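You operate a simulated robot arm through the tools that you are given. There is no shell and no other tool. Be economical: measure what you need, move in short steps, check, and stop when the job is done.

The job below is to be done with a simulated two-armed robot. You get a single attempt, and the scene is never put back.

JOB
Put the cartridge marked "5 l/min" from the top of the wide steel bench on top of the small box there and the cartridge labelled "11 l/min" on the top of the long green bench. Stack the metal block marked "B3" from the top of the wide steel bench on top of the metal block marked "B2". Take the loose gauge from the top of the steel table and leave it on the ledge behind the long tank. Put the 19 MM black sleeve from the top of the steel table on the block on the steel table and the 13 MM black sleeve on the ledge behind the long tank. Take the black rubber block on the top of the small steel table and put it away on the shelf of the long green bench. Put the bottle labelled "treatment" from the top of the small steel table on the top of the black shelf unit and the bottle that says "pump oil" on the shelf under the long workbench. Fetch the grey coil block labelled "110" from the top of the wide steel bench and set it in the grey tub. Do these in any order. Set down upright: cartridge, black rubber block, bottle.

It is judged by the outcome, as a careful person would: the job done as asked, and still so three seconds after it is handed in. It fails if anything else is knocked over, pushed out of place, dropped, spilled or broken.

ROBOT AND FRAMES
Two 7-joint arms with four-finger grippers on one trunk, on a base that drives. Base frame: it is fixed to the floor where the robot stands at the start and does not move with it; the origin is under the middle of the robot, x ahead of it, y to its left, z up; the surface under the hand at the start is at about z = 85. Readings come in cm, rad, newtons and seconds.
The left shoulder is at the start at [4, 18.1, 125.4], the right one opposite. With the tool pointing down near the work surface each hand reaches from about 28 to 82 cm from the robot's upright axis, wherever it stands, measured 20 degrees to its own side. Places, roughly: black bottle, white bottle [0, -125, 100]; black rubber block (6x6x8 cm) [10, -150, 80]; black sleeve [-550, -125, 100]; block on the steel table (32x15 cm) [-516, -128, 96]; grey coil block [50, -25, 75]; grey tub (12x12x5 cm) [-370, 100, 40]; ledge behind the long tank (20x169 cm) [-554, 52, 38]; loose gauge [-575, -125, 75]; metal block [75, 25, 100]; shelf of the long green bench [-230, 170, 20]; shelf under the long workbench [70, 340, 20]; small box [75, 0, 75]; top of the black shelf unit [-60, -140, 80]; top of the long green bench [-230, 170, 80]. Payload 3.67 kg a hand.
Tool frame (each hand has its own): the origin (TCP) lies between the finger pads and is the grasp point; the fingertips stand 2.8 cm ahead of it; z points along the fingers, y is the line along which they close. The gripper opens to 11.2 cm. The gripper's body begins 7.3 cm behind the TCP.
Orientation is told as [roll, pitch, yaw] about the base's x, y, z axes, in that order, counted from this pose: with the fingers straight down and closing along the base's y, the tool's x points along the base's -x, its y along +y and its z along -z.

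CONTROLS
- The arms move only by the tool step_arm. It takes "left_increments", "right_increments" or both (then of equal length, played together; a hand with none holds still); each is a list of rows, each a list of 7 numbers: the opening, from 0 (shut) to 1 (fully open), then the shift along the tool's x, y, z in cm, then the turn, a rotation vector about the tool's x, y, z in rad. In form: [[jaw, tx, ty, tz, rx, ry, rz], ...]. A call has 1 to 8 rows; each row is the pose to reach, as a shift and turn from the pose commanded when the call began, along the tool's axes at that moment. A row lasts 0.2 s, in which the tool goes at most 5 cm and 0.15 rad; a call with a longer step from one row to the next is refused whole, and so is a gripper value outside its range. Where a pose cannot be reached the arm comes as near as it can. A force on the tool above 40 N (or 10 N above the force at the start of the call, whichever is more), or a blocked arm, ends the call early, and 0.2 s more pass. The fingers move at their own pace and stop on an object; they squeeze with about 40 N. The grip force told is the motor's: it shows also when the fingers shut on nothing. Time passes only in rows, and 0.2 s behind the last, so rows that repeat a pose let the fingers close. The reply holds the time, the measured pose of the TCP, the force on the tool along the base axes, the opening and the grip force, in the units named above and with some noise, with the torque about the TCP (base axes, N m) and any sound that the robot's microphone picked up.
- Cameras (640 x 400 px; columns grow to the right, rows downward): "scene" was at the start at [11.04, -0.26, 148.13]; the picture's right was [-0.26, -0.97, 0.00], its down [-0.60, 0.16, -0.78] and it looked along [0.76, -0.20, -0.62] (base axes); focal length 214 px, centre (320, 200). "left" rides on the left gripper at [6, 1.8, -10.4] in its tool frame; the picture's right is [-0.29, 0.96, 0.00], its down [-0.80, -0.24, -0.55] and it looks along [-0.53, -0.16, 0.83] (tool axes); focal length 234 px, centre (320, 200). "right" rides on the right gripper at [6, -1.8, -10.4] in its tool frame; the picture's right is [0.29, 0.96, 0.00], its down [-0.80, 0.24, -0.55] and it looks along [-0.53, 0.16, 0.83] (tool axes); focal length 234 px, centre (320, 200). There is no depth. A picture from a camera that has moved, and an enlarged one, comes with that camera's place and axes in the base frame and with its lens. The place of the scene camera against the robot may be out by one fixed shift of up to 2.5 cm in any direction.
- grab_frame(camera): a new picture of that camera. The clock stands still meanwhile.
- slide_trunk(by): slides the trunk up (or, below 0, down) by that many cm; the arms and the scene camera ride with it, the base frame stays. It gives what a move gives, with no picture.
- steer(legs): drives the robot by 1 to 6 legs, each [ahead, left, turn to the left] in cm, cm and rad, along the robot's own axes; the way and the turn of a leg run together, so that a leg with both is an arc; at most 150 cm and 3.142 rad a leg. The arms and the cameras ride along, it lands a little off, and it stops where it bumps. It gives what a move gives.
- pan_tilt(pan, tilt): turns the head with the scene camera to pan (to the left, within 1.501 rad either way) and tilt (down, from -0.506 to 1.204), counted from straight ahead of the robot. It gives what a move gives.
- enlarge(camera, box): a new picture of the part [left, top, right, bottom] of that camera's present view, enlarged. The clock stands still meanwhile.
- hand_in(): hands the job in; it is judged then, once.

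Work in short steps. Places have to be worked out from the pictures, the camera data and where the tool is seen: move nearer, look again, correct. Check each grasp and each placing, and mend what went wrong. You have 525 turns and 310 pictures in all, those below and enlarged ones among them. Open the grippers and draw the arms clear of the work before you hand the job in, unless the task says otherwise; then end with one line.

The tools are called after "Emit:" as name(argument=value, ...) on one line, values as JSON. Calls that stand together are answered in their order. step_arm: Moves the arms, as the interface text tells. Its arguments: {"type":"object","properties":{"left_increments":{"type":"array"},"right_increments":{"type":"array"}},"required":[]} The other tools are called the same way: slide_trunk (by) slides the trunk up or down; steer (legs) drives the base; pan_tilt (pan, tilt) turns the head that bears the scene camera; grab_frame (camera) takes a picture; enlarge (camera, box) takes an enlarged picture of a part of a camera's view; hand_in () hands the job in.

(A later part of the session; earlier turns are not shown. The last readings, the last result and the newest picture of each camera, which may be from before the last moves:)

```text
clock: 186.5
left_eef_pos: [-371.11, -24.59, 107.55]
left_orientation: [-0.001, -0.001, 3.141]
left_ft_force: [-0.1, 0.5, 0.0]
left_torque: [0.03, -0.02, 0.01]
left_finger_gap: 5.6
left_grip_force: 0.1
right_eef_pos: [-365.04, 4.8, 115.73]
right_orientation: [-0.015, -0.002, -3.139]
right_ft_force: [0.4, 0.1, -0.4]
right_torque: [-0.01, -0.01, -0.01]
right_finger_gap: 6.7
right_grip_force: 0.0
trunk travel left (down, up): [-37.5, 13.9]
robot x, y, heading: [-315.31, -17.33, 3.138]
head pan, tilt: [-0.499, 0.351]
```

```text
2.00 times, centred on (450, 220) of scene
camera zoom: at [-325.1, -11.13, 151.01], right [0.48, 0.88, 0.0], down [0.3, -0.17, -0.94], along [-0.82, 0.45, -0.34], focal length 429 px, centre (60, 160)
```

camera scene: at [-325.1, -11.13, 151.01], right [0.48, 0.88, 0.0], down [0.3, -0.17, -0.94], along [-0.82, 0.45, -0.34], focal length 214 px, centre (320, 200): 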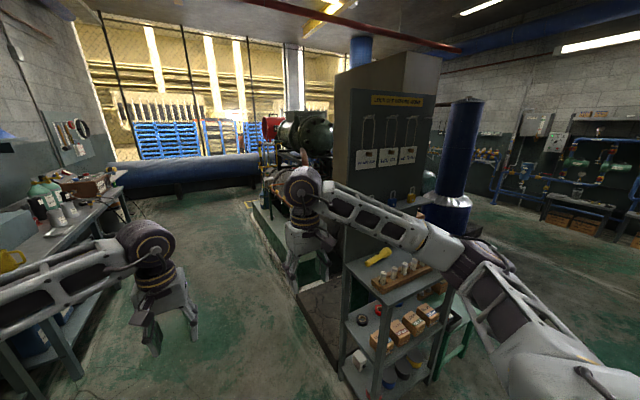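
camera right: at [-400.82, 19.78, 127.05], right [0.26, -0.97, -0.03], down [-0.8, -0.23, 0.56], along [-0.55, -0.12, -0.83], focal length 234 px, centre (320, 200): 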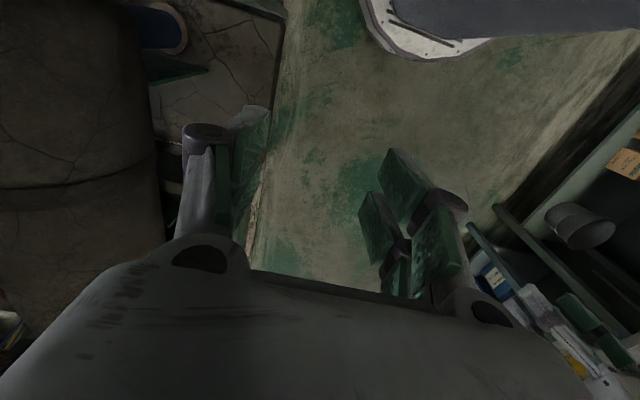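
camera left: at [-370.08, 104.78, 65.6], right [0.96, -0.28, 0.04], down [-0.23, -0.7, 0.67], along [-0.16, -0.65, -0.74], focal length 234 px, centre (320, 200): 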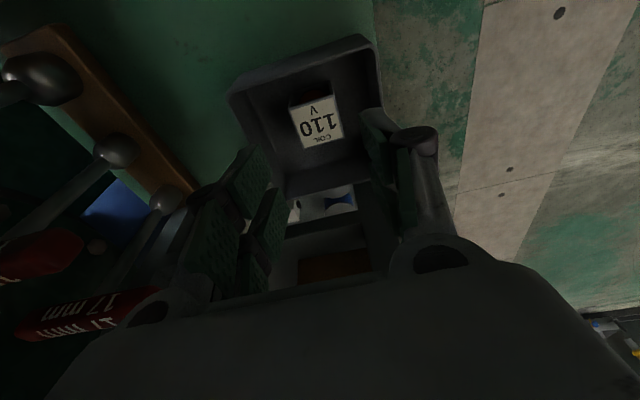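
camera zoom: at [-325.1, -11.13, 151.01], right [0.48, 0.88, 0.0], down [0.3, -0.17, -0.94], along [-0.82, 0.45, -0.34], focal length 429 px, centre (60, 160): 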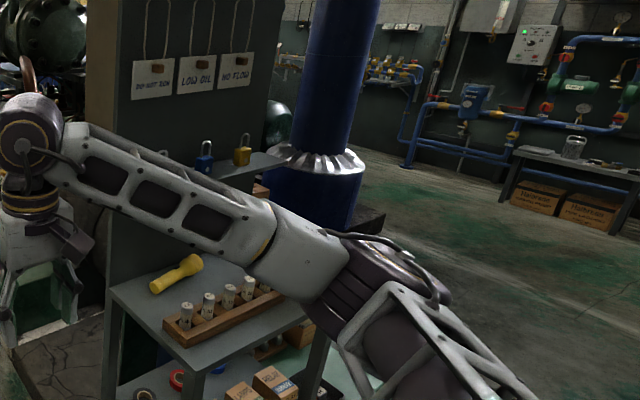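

Nothing seems displaced except that the red lock is hidden from view. I extend both hands forward to pull the elbows in (narrower posture), then re-check the lock shelf.

Emit:
step_arm(left_increments=[[0.6, -2, 3, -2, 0, 0, 0], [0.6, -4, 6, -4, 0, 0, 0], [0.6, -7, 9, -6, 0, 0, 0], [0.6, -10, 12, -8, 0, 0, 0], [0.6, -12, 14, -8, 0, 0, 0]], right_increments=[[0.6, -4, 0, 0, 0, 0, 0], [0.6, -8, 0, 0, 0, 0, 0], [0.6, -12, 0, 0, 0.015, 0, 0], [0.6, -16, 0, 0, 0.015, 0, 0], [0.6, -18, 0, 0, 0.015, 0, 0]])

Emit:
grab_frame(camera="scene")

```text
clock: 187.7
left_eef_pos: [-383.13, -38.74, 115.67]
left_orientation: [0.0, 0.002, 3.138]
left_ft_force: [0.0, -0.4, -0.5]
left_torque: [0.03, 0.02, 0.06]
left_finger_gap: 6.71
left_grip_force: 0.1
right_eef_pos: [-383.07, 4.63, 116.08]
right_orientation: [-0.029, -0.002, -3.141]
right_ft_force: [0.5, -0.3, -0.8]
right_torque: [-0.02, -0.01, 0.0]
right_finger_gap: 6.73
right_grip_force: 0.0
trunk travel left (down, up): [-37.5, 13.9]
robot x, y, heading: [-315.49, -17.26, 3.135]
head pan, tilt: [-0.499, 0.351]
```

```text
227 pictures are left
camera scene: at [-325.17, -11.18, 151.01], right [0.48, 0.88, 0.0], down [0.3, -0.16, -0.94], along [-0.82, 0.45, -0.34], focal length 214 px, centre (320, 200)
```

scene: 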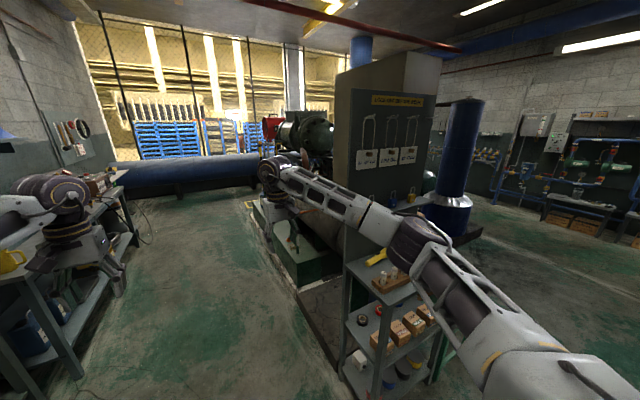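

I fix the small roll and lower the right hand 12 cm to unmask the lock shelf.

Emit:
step_arm(right_increments=[[0.6, 0, 2, 4, -0.015, 0, 0], [0.6, 0, 4, 8, -0.03, 0, 0], [0.6, 0, 6, 12, -0.03, 0, 0], [0.6, 0, 8, 16, -0.03, 0, 0]])

Emit:
enlarge(camera="scene", box=[330, 120, 490, 320])

```text
clock: 188.7
left_eef_pos: [-383.13, -38.66, 115.59]
left_orientation: [-0.001, 0.0, 3.14]
left_ft_force: [0.2, 0.1, -0.9]
left_torque: [0.0, -0.02, 0.0]
left_finger_gap: 6.72
left_grip_force: 0.2
right_eef_pos: [-383.21, -2.94, 99.65]
right_orientation: [0.003, -0.004, -3.144]
right_ft_force: [0.0, -0.1, 0.1]
right_torque: [-0.02, -0.03, -0.01]
right_finger_gap: 6.72
right_grip_force: 0.1
trunk travel left (down, up): [-37.5, 13.9]
robot x, y, heading: [-315.44, -17.76, 3.14]
head pan, tilt: [-0.499, 0.351]
```

```text
2.00 times, centred on (410, 220) of scene
camera zoom: at [-325.22, -11.24, 151.01], right [0.48, 0.88, 0.0], down [0.3, -0.16, -0.94], along [-0.82, 0.45, -0.34], focal length 429 px, centre (140, 160)
```

zoom: 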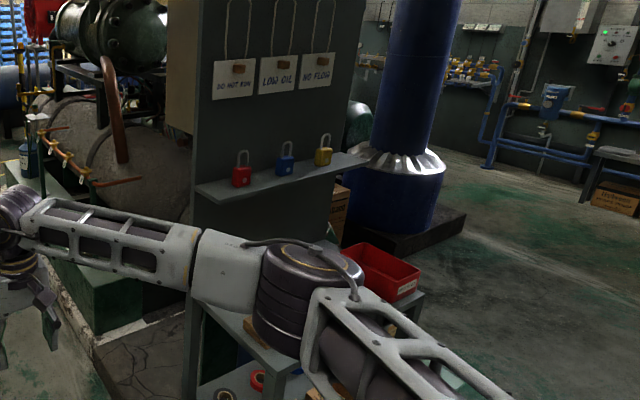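

All three locks stand in place. I raise the right hand back up immediately and check the cart's top tray.

Emit:
step_arm(right_increments=[[0.6, 0, 0, -4, 0, 0, 0], [0.6, 0, 0, -8, 0, 0, 0], [0.6, 0, 0, -12, 0, 0, 0], [0.6, 0, 0, -16, 0, 0, 0]])

Emit:
enlarge(camera="scene", box=[330, 200, 490, 360])

```text
clock: 189.7
left_eef_pos: [-382.97, -38.76, 115.83]
left_orientation: [-0.002, 0.0, 3.141]
left_ft_force: [0.5, 0.1, 0.0]
left_torque: [0.04, 0.01, -0.02]
left_finger_gap: 6.69
left_grip_force: 0.1
right_eef_pos: [-382.8, -2.82, 115.76]
right_orientation: [0.0, -0.003, -3.139]
right_ft_force: [0.2, 0.6, 0.5]
right_torque: [0.03, 0.02, 0.02]
right_finger_gap: 6.73
right_grip_force: 0.1
trunk travel left (down, up): [-37.5, 13.9]
robot x, y, heading: [-315.68, -17.45, 3.143]
head pan, tilt: [-0.499, 0.351]
```

```text
2.50 times, centred on (410, 280) of scene
camera zoom: at [-324.99, -11.23, 151.03], right [0.48, 0.88, 0.0], down [0.3, -0.16, -0.94], along [-0.82, 0.45, -0.34], focal length 536 px, centre (95, 0)
```

zoom: 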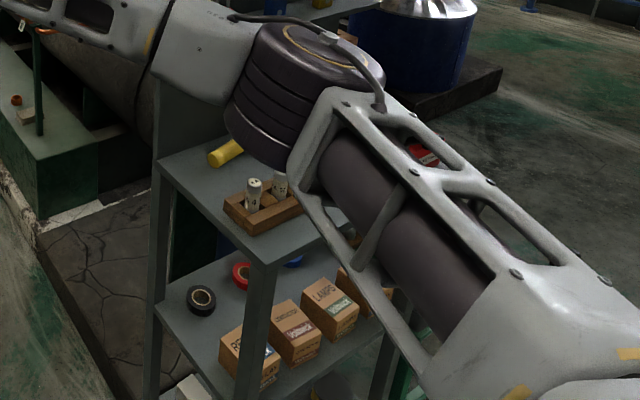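

Everything on the cart is in place. I shift left 15 cm and drive ahead 90 cm in the narrower posture.

Emit:
steer(legs=[[0, 15, 0], [60, 0, 0], [30, 0, 0]])

Emit:
pan_tilt(pan=0.3, tilt=0.4)

Emit:
grab_frame(camera="scene")

```text
clock: 195.8
left_eef_pos: [-471.66, -54.23, 115.72]
left_orientation: [0.0, 0.002, -3.139]
left_ft_force: [0.4, -0.5, -1.3]
left_torque: [-0.01, 0.0, 0.0]
left_finger_gap: 6.7
left_grip_force: 0.1
right_eef_pos: [-471.72, -18.43, 115.78]
right_orientation: [-0.002, -0.004, -3.137]
right_ft_force: [0.2, -0.2, 0.0]
right_torque: [0.03, 0.0, 0.0]
right_finger_gap: 6.73
right_grip_force: 0.0
trunk travel left (down, up): [-37.5, 13.9]
robot x, y, heading: [-404.21, -32.61, -3.136]
head pan, tilt: [-0.499, 0.351]
```

```text
clock: 197.0
left_eef_pos: [-471.69, -54.23, 115.64]
left_orientation: [0.0, 0.0, -3.14]
left_ft_force: [0.9, -0.2, -0.1]
left_torque: [0.0, 0.01, -0.06]
left_finger_gap: 6.73
left_grip_force: 0.1
right_eef_pos: [-471.67, -18.35, 115.87]
right_orientation: [-0.002, -0.004, -3.137]
right_ft_force: [0.8, -0.2, 0.3]
right_torque: [0.01, 0.03, 0.01]
right_finger_gap: 6.71
right_grip_force: 0.1
trunk travel left (down, up): [-37.5, 13.9]
robot x, y, heading: [-404.49, -32.97, -3.14]
head pan, tilt: [0.3, 0.4]
```

```text
224 pictures are left
camera scene: at [-414.58, -33.71, 150.56], right [-0.3, 0.95, 0.0], down [0.37, 0.12, -0.92], along [-0.88, -0.27, -0.39], focal length 214 px, centre (320, 200)
```

scene: 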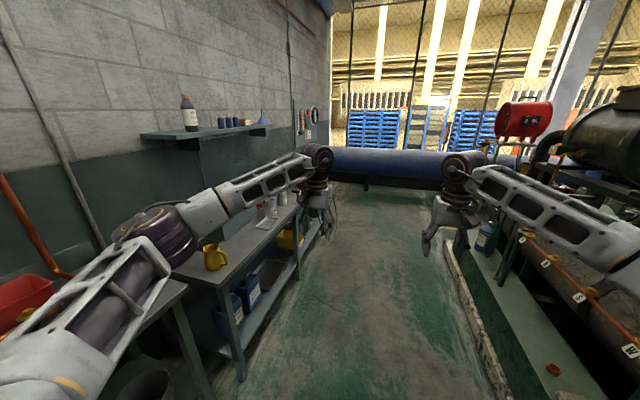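

The steel table lies on my left (front edge y≈-77) and the ledge must be the green plinth strip along the right at y≈52. I raise the trunk 10 cm, advance to x≈-525 near the aisle middle, and turn left to face the table.

Emit:
slide_trunk(by=10)

Emit:
steer(legs=[[60, -5, 0], [60, -8, 0]])

Emit:
pan_tilt(pan=0.9, tilt=0.5)

Emit:
grab_frame(camera="scene")

Emit:
pan_tilt(pan=-1.0, tilt=0.6)

Emit:
grab_frame(camera="scene")

```text
clock: 198.3
left_eef_pos: [-471.76, -54.16, 125.78]
left_orientation: [0.001, 0.003, -3.139]
left_ft_force: [0.4, 0.1, 0.0]
left_torque: [0.01, 0.02, 0.03]
left_finger_gap: 6.71
left_grip_force: 0.1
right_eef_pos: [-471.72, -18.37, 125.95]
right_orientation: [0.0, -0.004, -3.136]
right_ft_force: [0.2, -0.6, -0.1]
right_torque: [-0.02, 0.0, 0.01]
right_finger_gap: 6.69
right_grip_force: 0.1
trunk travel left (down, up): [-47.5, 3.9]
robot x, y, heading: [-404.21, -32.56, -3.14]
head pan, tilt: [0.3, 0.4]
```

```text
clock: 204.8
left_eef_pos: [-591.16, -43.2, 125.96]
left_orientation: [0.001, 0.0, -3.128]
left_ft_force: [1.1, 0.1, 0.4]
left_torque: [0.01, 0.02, 0.04]
left_finger_gap: 6.7
left_grip_force: 0.0
right_eef_pos: [-591.65, -7.41, 125.97]
right_orientation: [0.001, -0.005, -3.125]
right_ft_force: [0.3, -0.2, -0.2]
right_torque: [0.01, 0.04, 0.01]
right_finger_gap: 6.72
right_grip_force: 0.1
trunk travel left (down, up): [-47.5, 3.9]
robot x, y, heading: [-524.25, -20.99, -3.131]
head pan, tilt: [0.3, 0.4]
```

```text
clock: 205.8
left_eef_pos: [-591.23, -43.2, 125.85]
left_orientation: [0.0, -0.001, -3.126]
left_ft_force: [-0.2, 0.0, -0.4]
left_torque: [-0.01, -0.02, -0.01]
left_finger_gap: 6.73
left_grip_force: 0.0
right_eef_pos: [-591.62, -7.36, 125.87]
right_orientation: [-0.001, -0.004, -3.124]
right_ft_force: [-0.5, -0.1, 1.1]
right_torque: [-0.03, 0.01, 0.05]
right_finger_gap: 6.69
right_grip_force: 0.1
trunk travel left (down, up): [-47.5, 3.9]
robot x, y, heading: [-524.05, -21.41, -3.125]
head pan, tilt: [0.901, 0.499]
```

```text
223 pictures are left
camera scene: at [-531.04, -26.35, 159.77], right [-0.79, 0.61, 0.0], down [0.29, 0.38, -0.88], along [-0.54, -0.7, -0.48], focal length 214 px, centre (320, 200)
```

scene: 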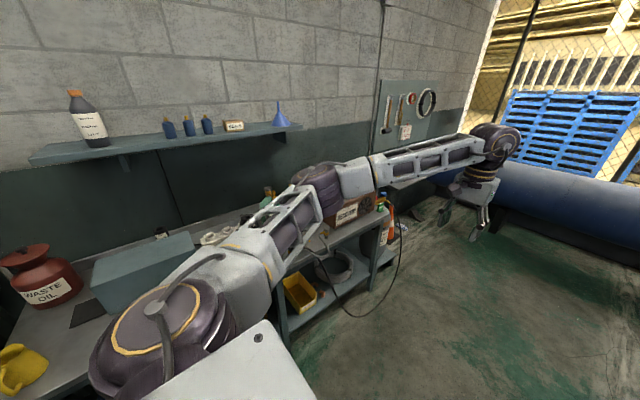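

```text
clock: 207.7
left_eef_pos: [-591.31, -43.15, 125.91]
left_orientation: [0.001, 0.0, -3.129]
left_ft_force: [-0.3, -0.2, -0.5]
left_torque: [0.04, 0.01, 0.0]
left_finger_gap: 6.71
left_grip_force: 0.1
right_eef_pos: [-591.68, -7.26, 125.87]
right_orientation: [0.001, -0.005, -3.125]
right_ft_force: [0.0, 0.4, 0.6]
right_torque: [-0.01, 0.0, -0.02]
right_finger_gap: 6.74
right_grip_force: 0.0
trunk travel left (down, up): [-47.5, 3.9]
robot x, y, heading: [-524.22, -21.2, -3.126]
head pan, tilt: [-1.0, 0.6]
```

```text
222 pictures are left
camera scene: at [-530.4, -11.78, 158.86], right [0.83, 0.55, 0.0], down [0.31, -0.47, -0.82], along [-0.46, 0.69, -0.57], focal length 214 px, centre (320, 200)
```

scene: 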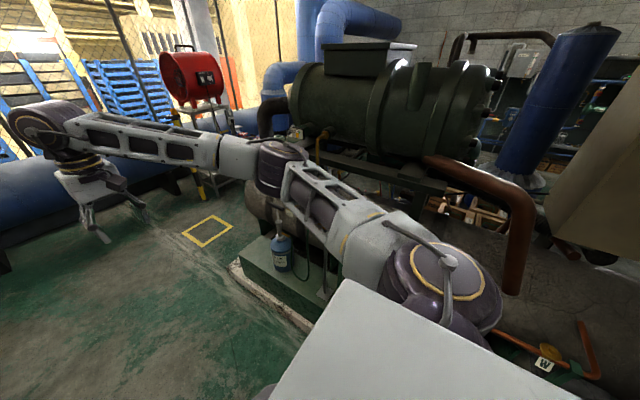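

The ledge is the green skid strip, ending near x≈-640. I turn left to face the steel table and look down at it.

Emit:
steer(legs=[[0, 0, 1.56]])

Emit:
pan_tilt(pan=0, tilt=0.65)

Emit:
grab_frame(camera="scene")

```text
clock: 212.4
left_eef_pos: [-500.72, -87.84, 125.77]
left_orientation: [0.0, 0.001, -1.537]
left_ft_force: [-0.5, -1.0, -0.1]
left_torque: [0.0, -0.03, 0.02]
left_finger_gap: 6.71
left_grip_force: 0.1
right_eef_pos: [-536.59, -88.94, 125.87]
right_orientation: [-0.001, -0.004, -1.535]
right_ft_force: [0.4, -0.7, -0.6]
right_torque: [0.01, 0.0, 0.0]
right_finger_gap: 6.7
right_grip_force: 0.0
trunk travel left (down, up): [-47.5, 3.9]
robot x, y, heading: [-523.9, -21.2, -1.538]
head pan, tilt: [-1.0, 0.6]
```

```text
clock: 213.7
left_eef_pos: [-500.71, -87.76, 125.79]
left_orientation: [0.0, 0.0, -1.537]
left_ft_force: [0.6, 0.3, -0.4]
left_torque: [0.0, -0.02, 0.03]
left_finger_gap: 6.75
left_grip_force: 0.1
right_eef_pos: [-536.59, -88.94, 125.86]
right_orientation: [0.0, -0.002, -1.534]
right_ft_force: [-0.3, -0.7, 0.6]
right_torque: [-0.03, -0.01, 0.0]
right_finger_gap: 6.73
right_grip_force: 0.0
trunk travel left (down, up): [-47.5, 3.9]
robot x, y, heading: [-524.27, -20.99, -1.535]
head pan, tilt: [0.0, 0.649]
```

```text
221 pictures are left
camera scene: at [-523.09, -29.85, 158.43], right [-1.0, -0.03, 0.0], down [-0.02, 0.6, -0.8], along [0.03, -0.8, -0.6], focal length 214 px, centre (320, 200)
```

scene: 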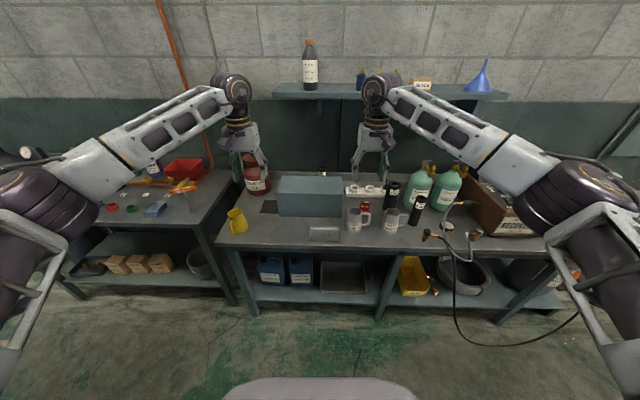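

Emit:
enlarge(camera="scene", box=[210, 150, 390, 260])

Emit:
enlarge(camera="scene", box=[340, 150, 560, 280])

```text
3.56 times, centred on (300, 205) of scene
camera zoom: at [-523.09, -29.85, 158.43], right [-1.0, -0.03, 0.0], down [-0.02, 0.6, -0.8], along [0.03, -0.8, -0.6], focal length 763 px, centre (391, 182)
```

zoom: 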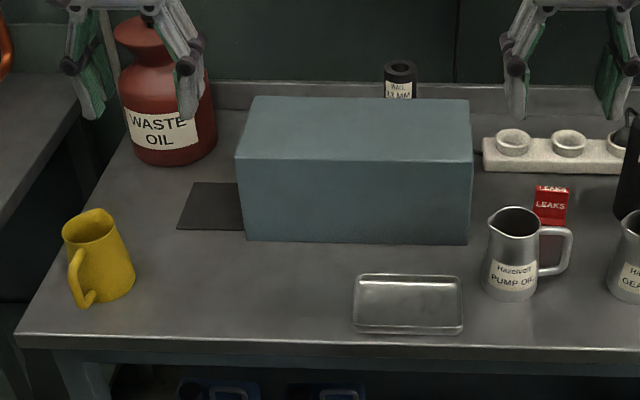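

```text
2.91 times, centred on (450, 215) of scene
camera zoom: at [-523.09, -29.85, 158.43], right [-1.0, -0.03, 0.0], down [-0.02, 0.6, -0.8], along [0.03, -0.8, -0.6], focal length 624 px, centre (-58, 156)
```

zoom: 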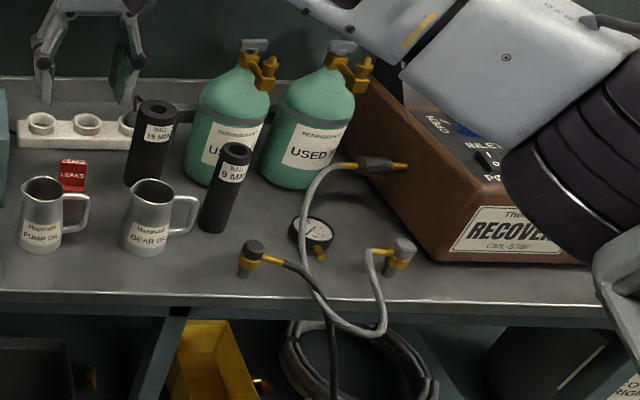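

Now I can identify everything: 19 MM sleeve ≈[-558, -121], 9 MM decoy beside it, 13 MM sleeve behind the blue block, gauge ≈[-581, -106]. Table edge is y≈-94. I retract the hands 15 cm, then drive 33 cm closer.

Emit:
step_arm(left_increments=[[1, 4, 0, 0, 0, 0, 0], [1, 8, 0, 0, 0, 0, 0], [1, 12, 0, 0, 0, 0, 0], [1, 15, 0, 0, 0, 0, 0]], right_increments=[[1, 4, 0, 0, 0, 0, 0], [1, 8, 0, 0, 0, 0, 0], [1, 12, 0, 0, 0, 0, 0], [1, 15, 0, 0, 0, 0, 0]])

Emit:
steer(legs=[[32, 0, -0.033]])

Emit:
grab_frame(camera="right")

Emit:
grab_frame(camera="left")

```text
clock: 214.7
left_eef_pos: [-501.06, -72.43, 125.94]
left_orientation: [0.001, -0.001, -1.538]
left_ft_force: [-0.5, 0.9, 0.7]
left_torque: [-0.05, 0.0, 0.03]
left_finger_gap: 11.18
left_grip_force: 0.0
right_eef_pos: [-537.1, -73.59, 125.86]
right_orientation: [0.001, -0.005, -1.534]
right_ft_force: [1.1, 0.4, 0.9]
right_torque: [-0.02, -0.03, 0.03]
right_finger_gap: 11.2
right_grip_force: 0.1
trunk travel left (down, up): [-47.5, 3.9]
robot x, y, heading: [-523.99, -20.81, -1.535]
head pan, tilt: [0.0, 0.649]
```

```text
clock: 216.8
left_eef_pos: [-502.61, -105.52, 125.94]
left_orientation: [-0.001, -0.002, -1.575]
left_ft_force: [-0.4, -0.3, 0.8]
left_torque: [0.01, 0.0, -0.02]
left_finger_gap: 11.23
left_grip_force: 0.1
right_eef_pos: [-538.58, -105.25, 125.82]
right_orientation: [0.0, -0.003, -1.571]
right_ft_force: [-0.6, 0.5, 1.0]
right_torque: [0.0, 0.03, -0.02]
right_finger_gap: 11.19
right_grip_force: 0.1
trunk travel left (down, up): [-47.5, 3.9]
robot x, y, heading: [-523.48, -52.95, -1.579]
head pan, tilt: [0.0, 0.649]
```

```text
218 pictures are left
camera right: at [-540.32, -99.32, 136.26], right [0.96, 0.29, 0.0], down [0.24, -0.79, 0.56], along [0.16, -0.54, -0.83], focal length 234 px, centre (320, 200)
```

right: 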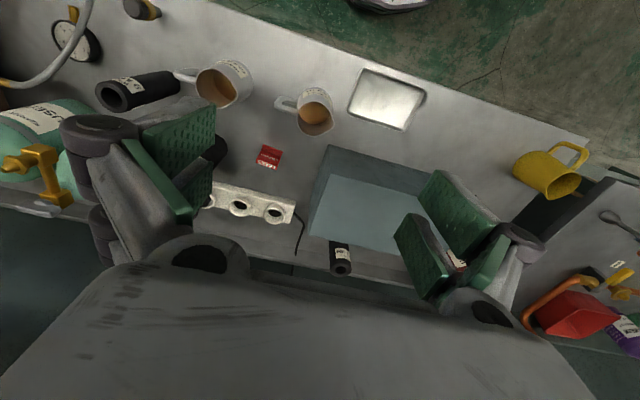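

```text
217 pictures are left
camera left: at [-500.74, -99.65, 136.32], right [0.96, -0.29, 0.0], down [-0.24, -0.8, 0.56], along [-0.16, -0.53, -0.83], focal length 234 px, centre (320, 200)
```

left: 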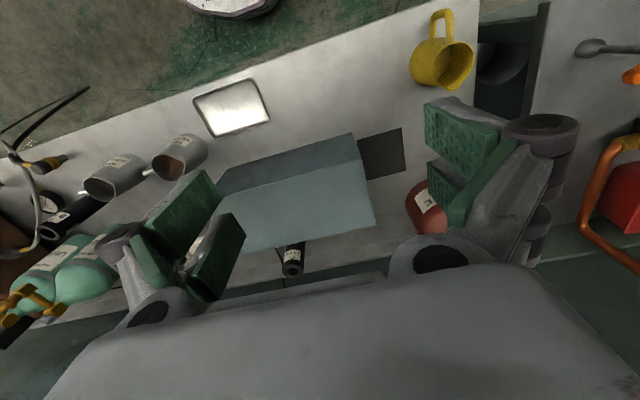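

The 13 MM sleeve is at ≈[-521, -145.5] (top z≈95); 9 MM is at [-566, -114]. I move the right hand toward where the 19 MM sleeve should be for a closer view.

Emit:
step_arm(right_increments=[[1, -2, -4, 1, 0, 0, 0], [1, -4, -8, 3, 0, 0, 0], [1, -6, -12, 5, 0, 0, 0], [1, -8, -15, 7, 0, 0, 0]])

Emit:
grab_frame(camera="right")

```text
clock: 217.8
left_eef_pos: [-502.68, -105.85, 125.9]
left_orientation: [0.0, -0.001, -1.575]
left_ft_force: [-0.3, 0.3, -0.3]
left_torque: [0.0, -0.04, -0.02]
left_finger_gap: 11.19
left_grip_force: 0.1
right_eef_pos: [-553.79, -113.59, 118.55]
right_orientation: [0.001, -0.003, -1.571]
right_ft_force: [-0.2, -0.2, -0.1]
right_torque: [-0.03, 0.02, -0.02]
right_finger_gap: 11.18
right_grip_force: 0.0
trunk travel left (down, up): [-47.5, 3.9]
robot x, y, heading: [-523.32, -53.28, -1.575]
head pan, tilt: [0.0, 0.649]
```

```text
216 pictures are left
camera right: at [-555.57, -107.69, 129.08], right [0.96, 0.29, 0.0], down [0.24, -0.8, 0.56], along [0.16, -0.53, -0.83], focal length 234 px, centre (320, 200)
```

right: 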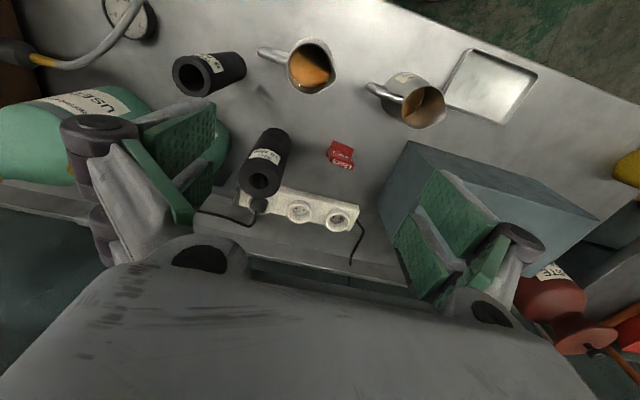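

The 19 MM sleeve is at ≈[-559.3, -125.5], with a green bottle close on its left. I narrow the jaws to ~7.3 cm and move nearer above it.

Emit:
step_arm(right_increments=[[0.65, -3, -2, 1, 0, 0, 0], [0.65, -6, -4, 3, 0, 0, 0], [0.65, -9, -5.5, 5, 0, 0, 0]])

Emit:
grab_frame(camera="right")

```text
clock: 218.7
left_eef_pos: [-502.53, -105.74, 125.86]
left_orientation: [-0.002, 0.0, -1.575]
left_ft_force: [-0.6, 1.0, 0.3]
left_torque: [0.05, 0.0, 0.0]
left_finger_gap: 11.19
left_grip_force: 0.1
right_eef_pos: [-559.04, -122.41, 114.07]
right_orientation: [0.0, -0.005, -1.573]
right_ft_force: [-0.2, 0.6, 0.4]
right_torque: [0.05, 0.01, 0.01]
right_finger_gap: 7.27
right_grip_force: 0.0
trunk travel left (down, up): [-47.5, 3.9]
robot x, y, heading: [-523.61, -53.16, -1.571]
head pan, tilt: [0.0, 0.649]
```

```text
215 pictures are left
camera right: at [-560.85, -116.42, 124.38], right [0.96, 0.29, 0.0], down [0.24, -0.8, 0.56], along [0.16, -0.53, -0.83], focal length 234 px, centre (320, 200)
```

right: 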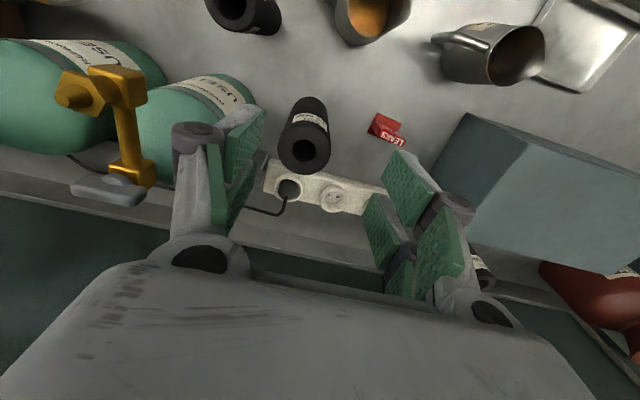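

19 MM sleeve centre [-559.7, -125.1], top z≈101, bottle leaves ~1.5 cm margin. I descend to z≈95.5 and look.

Emit:
step_arm(right_increments=[[0.65, -2.7, -0.6, 3, 0, 0, 0], [0.65, -2.7, -0.6, 7, 0, 0, 0], [0.65, -2.7, -0.6, 11, 0, 0, 0], [0.65, -2.7, -0.6, 15, 0, 0, 0], [0.65, -2.7, -0.6, 18.5, 0, 0, 0]])

Emit:
grab_frame(camera="right")

```text
clock: 219.8
left_eef_pos: [-502.6, -105.82, 125.97]
left_orientation: [0.0, 0.0, -1.576]
left_ft_force: [0.7, 0.0, 0.4]
left_torque: [0.03, 0.03, -0.03]
left_finger_gap: 11.2
left_grip_force: 0.1
right_eef_pos: [-559.58, -125.09, 95.2]
right_orientation: [-0.001, -0.003, -1.571]
right_ft_force: [-0.3, -0.1, -0.1]
right_torque: [0.01, -0.01, 0.04]
right_finger_gap: 7.25
right_grip_force: 0.1
trunk travel left (down, up): [-47.5, 3.9]
robot x, y, heading: [-523.68, -53.31, -1.577]
head pan, tilt: [0.0, 0.649]
```

```text
214 pictures are left
camera right: at [-561.37, -119.26, 105.67], right [0.96, 0.29, 0.0], down [0.24, -0.8, 0.56], along [0.16, -0.53, -0.83], focal length 234 px, centre (320, 200)
```

right: 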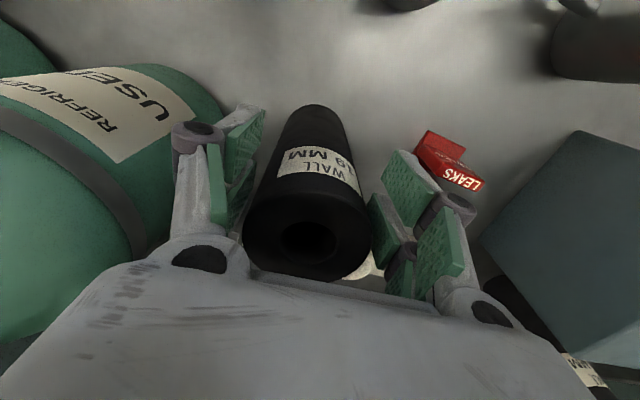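

The sleeve is between the pads. I close and lift.

Emit:
step_arm(right_increments=[[0, 0, 0, 0, 0, 0, 0], [0, 0, 0, 0, 0, 0, 0], [0, 0, 0, -0.5, 0, 0, 0], [0, 0, 0, -4, 0, 0, 0], [0, 0, 0, -8, 0, 0, 0], [0, 0, 0, -12, 0, 0, 0], [0, 0, 0, -16, 0, 0, 0], [0, 0, 0, -20, 0, 0, 0]])

Emit:
grab_frame(camera="right")

Emit:
grab_frame(camera="scene")

```text
clock: 221.7
left_eef_pos: [-502.64, -105.65, 125.98]
left_orientation: [0.0, 0.002, -1.576]
left_ft_force: [-0.1, 0.8, -0.9]
left_torque: [-0.02, 0.01, 0.0]
left_finger_gap: 11.2
left_grip_force: 0.0
right_eef_pos: [-559.68, -125.18, 115.48]
right_orientation: [0.002, -0.003, -1.573]
right_ft_force: [1.1, -0.3, -1.2]
right_torque: [0.02, -0.01, 0.01]
right_finger_gap: 6.55
right_grip_force: 40.1
trunk travel left (down, up): [-47.5, 3.9]
robot x, y, heading: [-523.47, -53.26, -1.579]
head pan, tilt: [0.0, 0.649]
```

```text
213 pictures are left
camera right: at [-561.29, -119.26, 126.03], right [0.96, 0.29, 0.0], down [0.24, -0.8, 0.56], along [0.16, -0.53, -0.83], focal length 234 px, centre (320, 200)
```

right: 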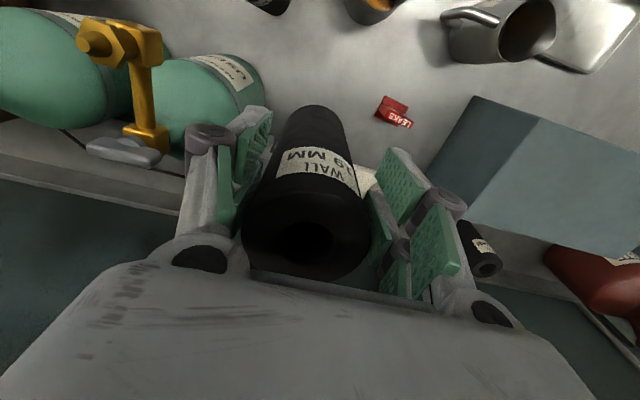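

```text
212 pictures are left
camera scene: at [-522.92, -61.95, 158.44], right [-1.0, 0.0, 0.0], down [0.0, 0.6, -0.8], along [0.0, -0.8, -0.6], focal length 214 px, centre (320, 200)
```

scene: 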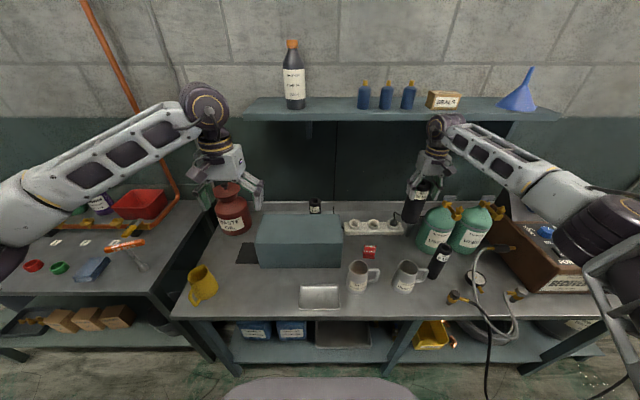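

Firm grip (6.5 cm). The block spans x −531…−499, y −134.6…−119.4. I'll set the sleeve near its +x end, leaving room for grasping the 13 MM behind. First raise, clear the left hand, and sidestep left 27 cm.

Emit:
step_arm(left_increments=[[1, 3, 3, 0, 0, 0, 0], [1, 5, 6, 0, 0, 0, 0]], right_increments=[[0, 1, 0, -3, 0, 0, 0], [0, 2, 0, -6, 0, 0, 0]])

Emit:
steer(legs=[[0, 27, 0]])

Emit:
grab_frame(camera="right")

```text
clock: 222.2
left_eef_pos: [-496.59, -100.42, 125.89]
left_orientation: [0.0, -0.001, -1.577]
left_ft_force: [0.8, 0.7, -0.4]
left_torque: [-0.03, 0.05, -0.04]
left_finger_gap: 11.2
left_grip_force: 0.1
right_eef_pos: [-559.41, -122.87, 121.55]
right_orientation: [0.0, -0.008, -1.57]
right_ft_force: [0.1, 0.4, -0.1]
right_torque: [-0.04, 0.02, 0.01]
right_finger_gap: 6.55
right_grip_force: 39.5
trunk travel left (down, up): [-47.5, 3.9]
robot x, y, heading: [-524.25, -52.96, -1.572]
head pan, tilt: [0.0, 0.649]
```

```text
clock: 224.2
left_eef_pos: [-470.02, -100.77, 125.8]
left_orientation: [0.001, 0.001, -1.577]
left_ft_force: [-0.2, 0.9, 0.2]
left_torque: [0.01, -0.03, -0.02]
left_finger_gap: 11.2
left_grip_force: 0.0
right_eef_pos: [-532.79, -123.26, 121.34]
right_orientation: [0.002, -0.004, -1.572]
right_ft_force: [-0.3, 1.1, -0.7]
right_torque: [-0.02, -0.02, -0.02]
right_finger_gap: 6.54
right_grip_force: 40.4
trunk travel left (down, up): [-47.5, 3.9]
robot x, y, heading: [-496.63, -53.22, -1.574]
head pan, tilt: [0.0, 0.649]
```

```text
211 pictures are left
camera right: at [-534.54, -117.3, 131.73], right [0.96, 0.29, 0.0], down [0.24, -0.8, 0.56], along [0.16, -0.53, -0.83], focal length 234 px, centre (320, 200)
```

right: 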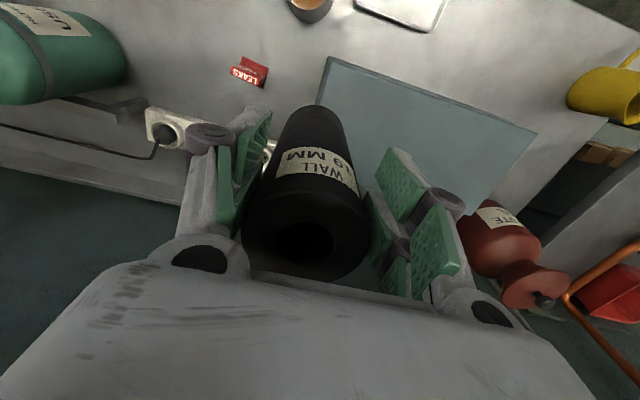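

Block top: y −118…−133. I move the right hand to [-507, -126] and lower to just above the block.

Emit:
step_arm(right_increments=[[0, -1, 4.5, 0, 0, 0, 0], [0, -2, 9, 0, 0, 0, 0], [0, -2.7, 13.5, 0, 0, 0, 0], [0, -2.7, 18, 0, 0, 0, 0], [0, -2.7, 22, 2, 0, 0, 0], [0, -2.7, 25.8, 4, 0, 0, 0], [0, -2.7, 25.8, 8, 0, 0, 0], [0, -2.7, 25.8, 12, 0, 0, 0]])

Emit:
grab_frame(camera="right")

Emit:
grab_frame(camera="scene")

```text
clock: 226.0
left_eef_pos: [-469.92, -100.59, 125.76]
left_orientation: [-0.001, -0.002, -1.576]
left_ft_force: [0.2, -0.4, -0.5]
left_torque: [-0.02, 0.0, -0.03]
left_finger_gap: 11.2
left_grip_force: 0.1
right_eef_pos: [-506.68, -125.98, 111.09]
right_orientation: [0.005, -0.011, -1.573]
right_ft_force: [-2.3, 5.4, 6.5]
right_torque: [0.47, 0.22, -0.1]
right_finger_gap: 6.57
right_grip_force: 39.9
trunk travel left (down, up): [-47.5, 3.9]
robot x, y, heading: [-496.59, -53.18, -1.573]
head pan, tilt: [0.0, 0.649]
stopped in row 8 (right hand): the force on the tool passed its limit at 50 N (the readings are from after the stop); the commanded pose is now the measured one
```

```text
210 pictures are left
camera right: at [-508.47, -119.88, 121.53], right [0.96, 0.29, 0.0], down [0.24, -0.79, 0.56], along [0.16, -0.54, -0.83], focal length 234 px, centre (320, 200)
```

right: 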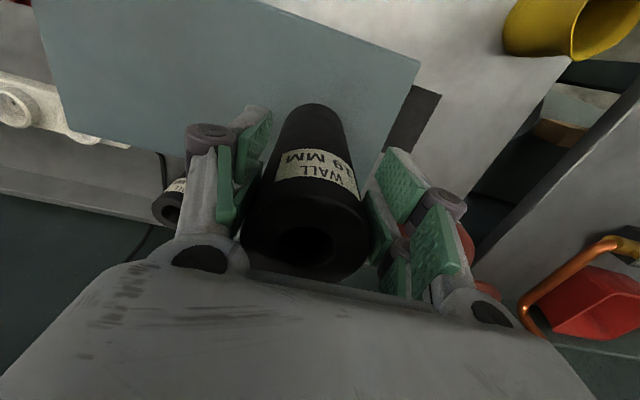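

```text
209 pictures are left
camera scene: at [-496.11, -61.88, 158.44], right [-1.0, 0.0, 0.0], down [0.0, 0.6, -0.8], along [0.0, -0.8, -0.6], focal length 214 px, centre (320, 200)
```

scene: 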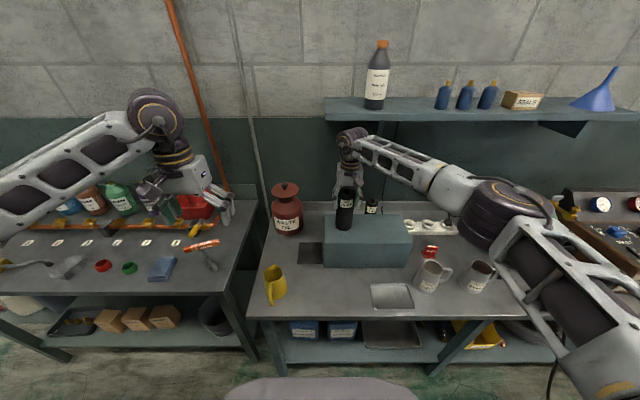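

The force limit tripped at z 111, higher than expected. I zoom in to see whether the sleeve is sitting on the block.

Emit:
enlarge(camera="scene", box=[300, 90, 440, 280])

```text
2.11 times, centred on (370, 185) of scene
camera zoom: at [-496.11, -61.88, 158.44], right [-1.0, 0.0, 0.0], down [0.0, 0.6, -0.8], along [0.0, -0.8, -0.6], focal length 452 px, centre (215, 232)
```

zoom: 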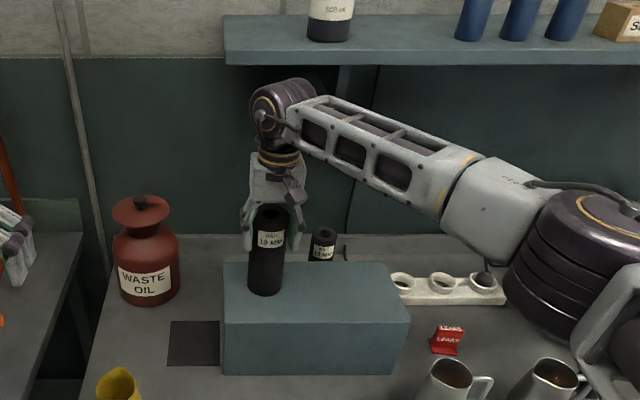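

The sleeve stands on the block. I release and rise gently, then pull back toward the robot.

Emit:
step_arm(right_increments=[[0, 0, 0, -0.1, 0, 0, 0], [0.75, 0, 0, -0.1, 0, 0, 0], [0.75, 0, 0, -0.1, 0, 0, 0], [0.75, 0, 0, -3, 0, 0, 0], [0.75, 0, 0, -7, 0, 0, 0], [0.75, 2, 0, -10, 0, 0, 0], [0.75, 6, 0, -11, 0, 0, 0], [0.75, 10, 0, -11, 0, 0, 0]])

Emit:
grab_frame(camera="right")

Emit:
enlarge(camera="scene", box=[300, 90, 440, 280])

```text
clock: 227.8
left_eef_pos: [-469.98, -100.72, 125.76]
left_orientation: [-0.001, 0.0, -1.576]
left_ft_force: [-0.1, -0.2, 0.1]
left_torque: [-0.02, -0.08, -0.03]
left_finger_gap: 11.2
left_grip_force: 0.0
right_eef_pos: [-506.53, -115.93, 121.9]
right_orientation: [0.005, -0.013, -1.573]
right_ft_force: [-0.6, -0.6, 0.3]
right_torque: [-0.03, 0.01, -0.01]
right_finger_gap: 8.43
right_grip_force: 0.1
trunk travel left (down, up): [-47.5, 3.9]
robot x, y, heading: [-496.67, -53.21, -1.58]
head pan, tilt: [0.0, 0.649]
```

```text
207 pictures are left
camera right: at [-508.38, -109.85, 132.33], right [0.96, 0.29, 0.0], down [0.24, -0.79, 0.56], along [0.16, -0.54, -0.83], focal length 234 px, centre (320, 200)
```

right: 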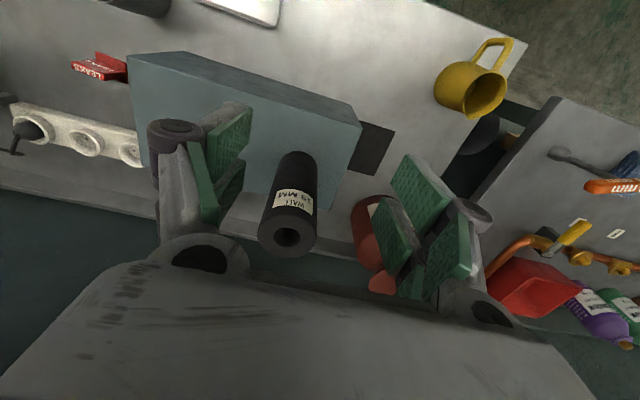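

```text
2.11 times, centred on (370, 185) of scene
camera zoom: at [-496.12, -61.98, 158.44], right [-1.0, 0.0, 0.0], down [0.0, 0.6, -0.8], along [0.0, -0.8, -0.6], focal length 452 px, centre (215, 232)
```

zoom: 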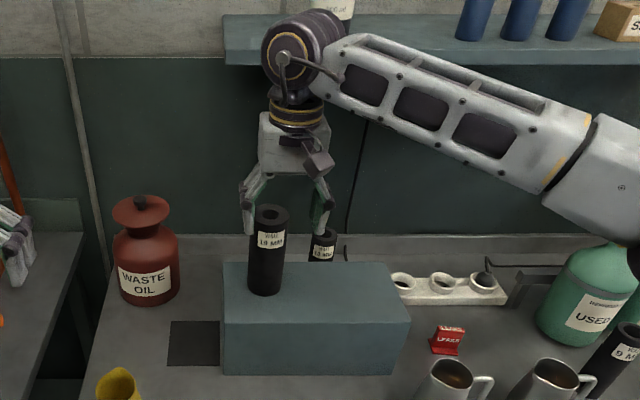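

The 19 MM sleeve stands on the block. I pull the right hand back, then sidestep right 48 cm so the left arm can reach the 13 MM and the right the gauge, moving 4 cm closer too.

Emit:
step_arm(right_increments=[[1, 4, 0, -2, 0, 0, 0], [1, 8, -2, -4, 0, 0.012, 0], [1, 12, -5, -5, 0, 0.012, 0]])

Emit:
steer(legs=[[0, -48, 0], [4, 0, 0]])

Emit:
grab_frame(camera="left")

Emit:
grab_frame(camera="scene")

```text
refused: row 3 steps farther than a row can; nothing moved
```

```text
clock: 231.2
left_eef_pos: [-517.22, -103.55, 126.19]
left_orientation: [-0.002, -0.008, -1.564]
left_ft_force: [0.1, 1.1, 0.1]
left_torque: [-0.11, 0.01, -0.02]
left_finger_gap: 11.2
left_grip_force: 0.1
right_eef_pos: [-553.63, -119.39, 122.42]
right_orientation: [0.005, -0.019, -1.558]
right_ft_force: [0.8, 0.4, 0.4]
right_torque: [-0.08, 0.02, 0.0]
right_finger_gap: 8.4
right_grip_force: 0.1
trunk travel left (down, up): [-47.5, 3.9]
robot x, y, heading: [-544.66, -57.1, -1.564]
head pan, tilt: [0.0, 0.649]
```

```text
205 pictures are left
camera left: at [-515.4, -97.55, 136.45], right [0.96, -0.28, 0.0], down [-0.23, -0.79, 0.56], along [-0.16, -0.54, -0.83], focal length 234 px, centre (320, 200)
```

left: 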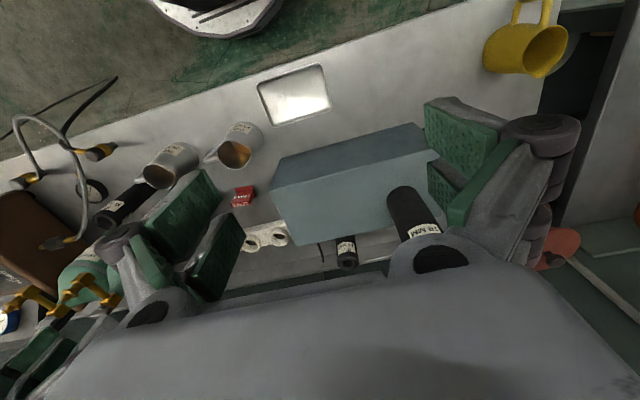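

```text
204 pictures are left
camera scene: at [-543.84, -64.97, 158.52], right [-1.0, -0.01, 0.0], down [-0.01, 0.6, -0.8], along [0.01, -0.8, -0.6], focal length 214 px, centre (320, 200)
```

scene: 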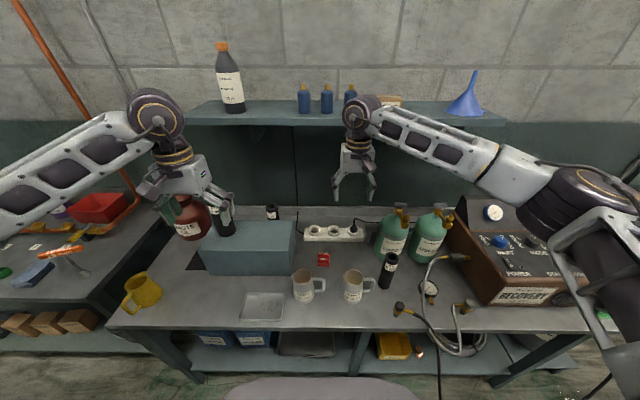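

The left forearm would pass too near the 19 MM sleeve, so I'll use the right arm for the 13 MM from x≈-500 instead. I pull the hands back a bit and sidestep left 45 cm.

Emit:
step_arm(right_increments=[[1, 3, 0, -1, 0, 0, 0], [1, 6, 0, -2, 0, 0.01, 0], [1, 10, 0, -2, 0, 0.01, 0]])

Emit:
steer(legs=[[0, 45, 0]])

Emit:
grab_frame(camera="right")

```text
clock: 232.0
left_eef_pos: [-517.28, -104.54, 125.85]
left_orientation: [-0.001, 0.0, -1.563]
left_ft_force: [0.5, 0.2, 0.0]
left_torque: [0.04, -0.01, 0.01]
left_finger_gap: 11.2
left_grip_force: 0.0
right_eef_pos: [-554.12, -110.39, 123.89]
right_orientation: [0.008, -0.001, -1.557]
right_ft_force: [0.4, -0.5, -0.9]
right_torque: [0.02, -0.01, 0.02]
right_finger_gap: 11.17
right_grip_force: 0.1
trunk travel left (down, up): [-47.5, 3.9]
robot x, y, heading: [-544.51, -57.12, -1.562]
head pan, tilt: [0.0, 0.649]
```

```text
clock: 234.8
left_eef_pos: [-472.86, -104.15, 125.79]
left_orientation: [0.0, 0.001, -1.566]
left_ft_force: [-0.6, -0.5, -0.7]
left_torque: [0.03, 0.02, 0.0]
left_finger_gap: 11.2
left_grip_force: 0.0
right_eef_pos: [-509.71, -109.92, 123.89]
right_orientation: [0.007, -0.001, -1.563]
right_ft_force: [-0.2, -0.3, 0.5]
right_torque: [0.03, -0.02, -0.02]
right_finger_gap: 11.2
right_grip_force: 0.1
trunk travel left (down, up): [-47.5, 3.9]
robot x, y, heading: [-499.78, -56.87, -1.572]
head pan, tilt: [0.0, 0.649]
```

```text
203 pictures are left
camera right: at [-511.5, -103.97, 134.36], right [0.96, 0.3, 0.01], down [0.24, -0.79, 0.56], along [0.17, -0.53, -0.83], focal length 234 px, centre (320, 200)
```

right: 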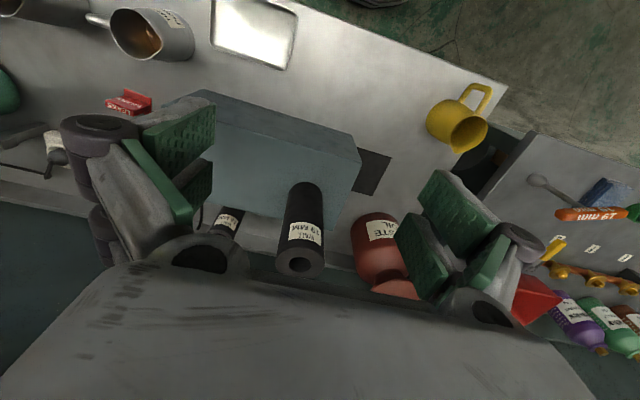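

I bring the right hand above the block toward the 13 MM sleeve, beginning the tilt, and look again.

Emit:
step_arm(right_increments=[[1, -2, -4, 0, 0, 0, 0], [1, -5, -7, 0, 0, -0.1, 0], [1, -9, -9.5, 0, 0, -0.2, 0], [1, -12.5, -11.8, 0, 0, -0.3, 0], [1, -15, -11.8, 0, 0, -0.42, 0]])

Emit:
grab_frame(camera="right")

Emit:
grab_frame(camera="scene")

```text
clock: 236.0
left_eef_pos: [-472.85, -104.1, 125.85]
left_orientation: [0.001, 0.0, -1.566]
left_ft_force: [0.0, -0.7, -0.5]
left_torque: [-0.02, -0.02, -0.02]
left_finger_gap: 11.2
left_grip_force: 0.0
right_eef_pos: [-521.2, -125.25, 123.85]
right_orientation: [0.005, -0.422, -1.565]
right_ft_force: [0.2, 0.3, 0.1]
right_torque: [0.01, 0.02, -0.01]
right_finger_gap: 11.21
right_grip_force: 0.1
trunk travel left (down, up): [-47.5, 3.9]
robot x, y, heading: [-500.01, -56.94, -1.566]
head pan, tilt: [0.0, 0.649]
```

```text
202 pictures are left
camera right: at [-523.04, -115.52, 130.97], right [0.96, 0.27, -0.11], down [0.24, -0.5, 0.83], along [0.17, -0.82, -0.54], focal length 234 px, centre (320, 200)
```

right: 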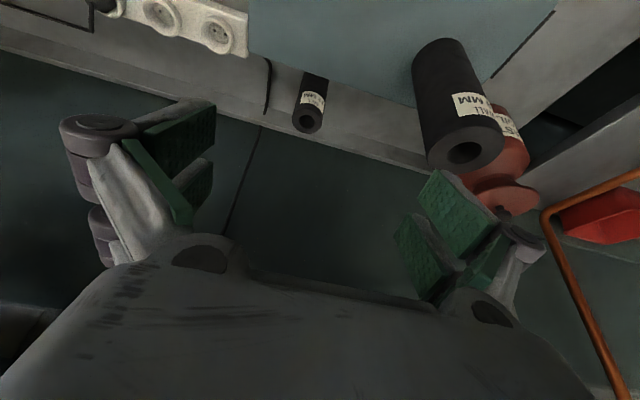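

```text
201 pictures are left
camera scene: at [-499.34, -65.72, 158.43], right [-1.0, -0.01, 0.0], down [0.0, 0.6, -0.8], along [0.0, -0.8, -0.6], focal length 214 px, centre (320, 200)
```

scene: 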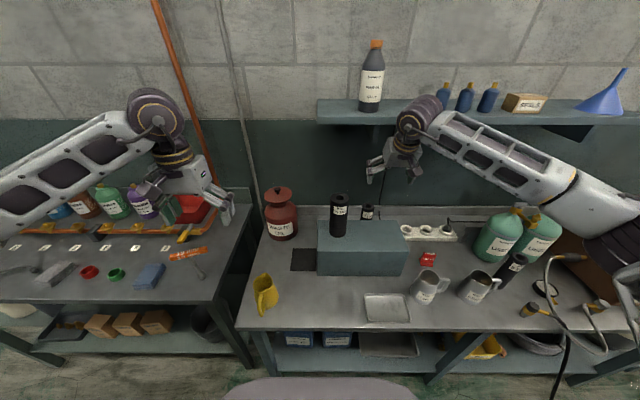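

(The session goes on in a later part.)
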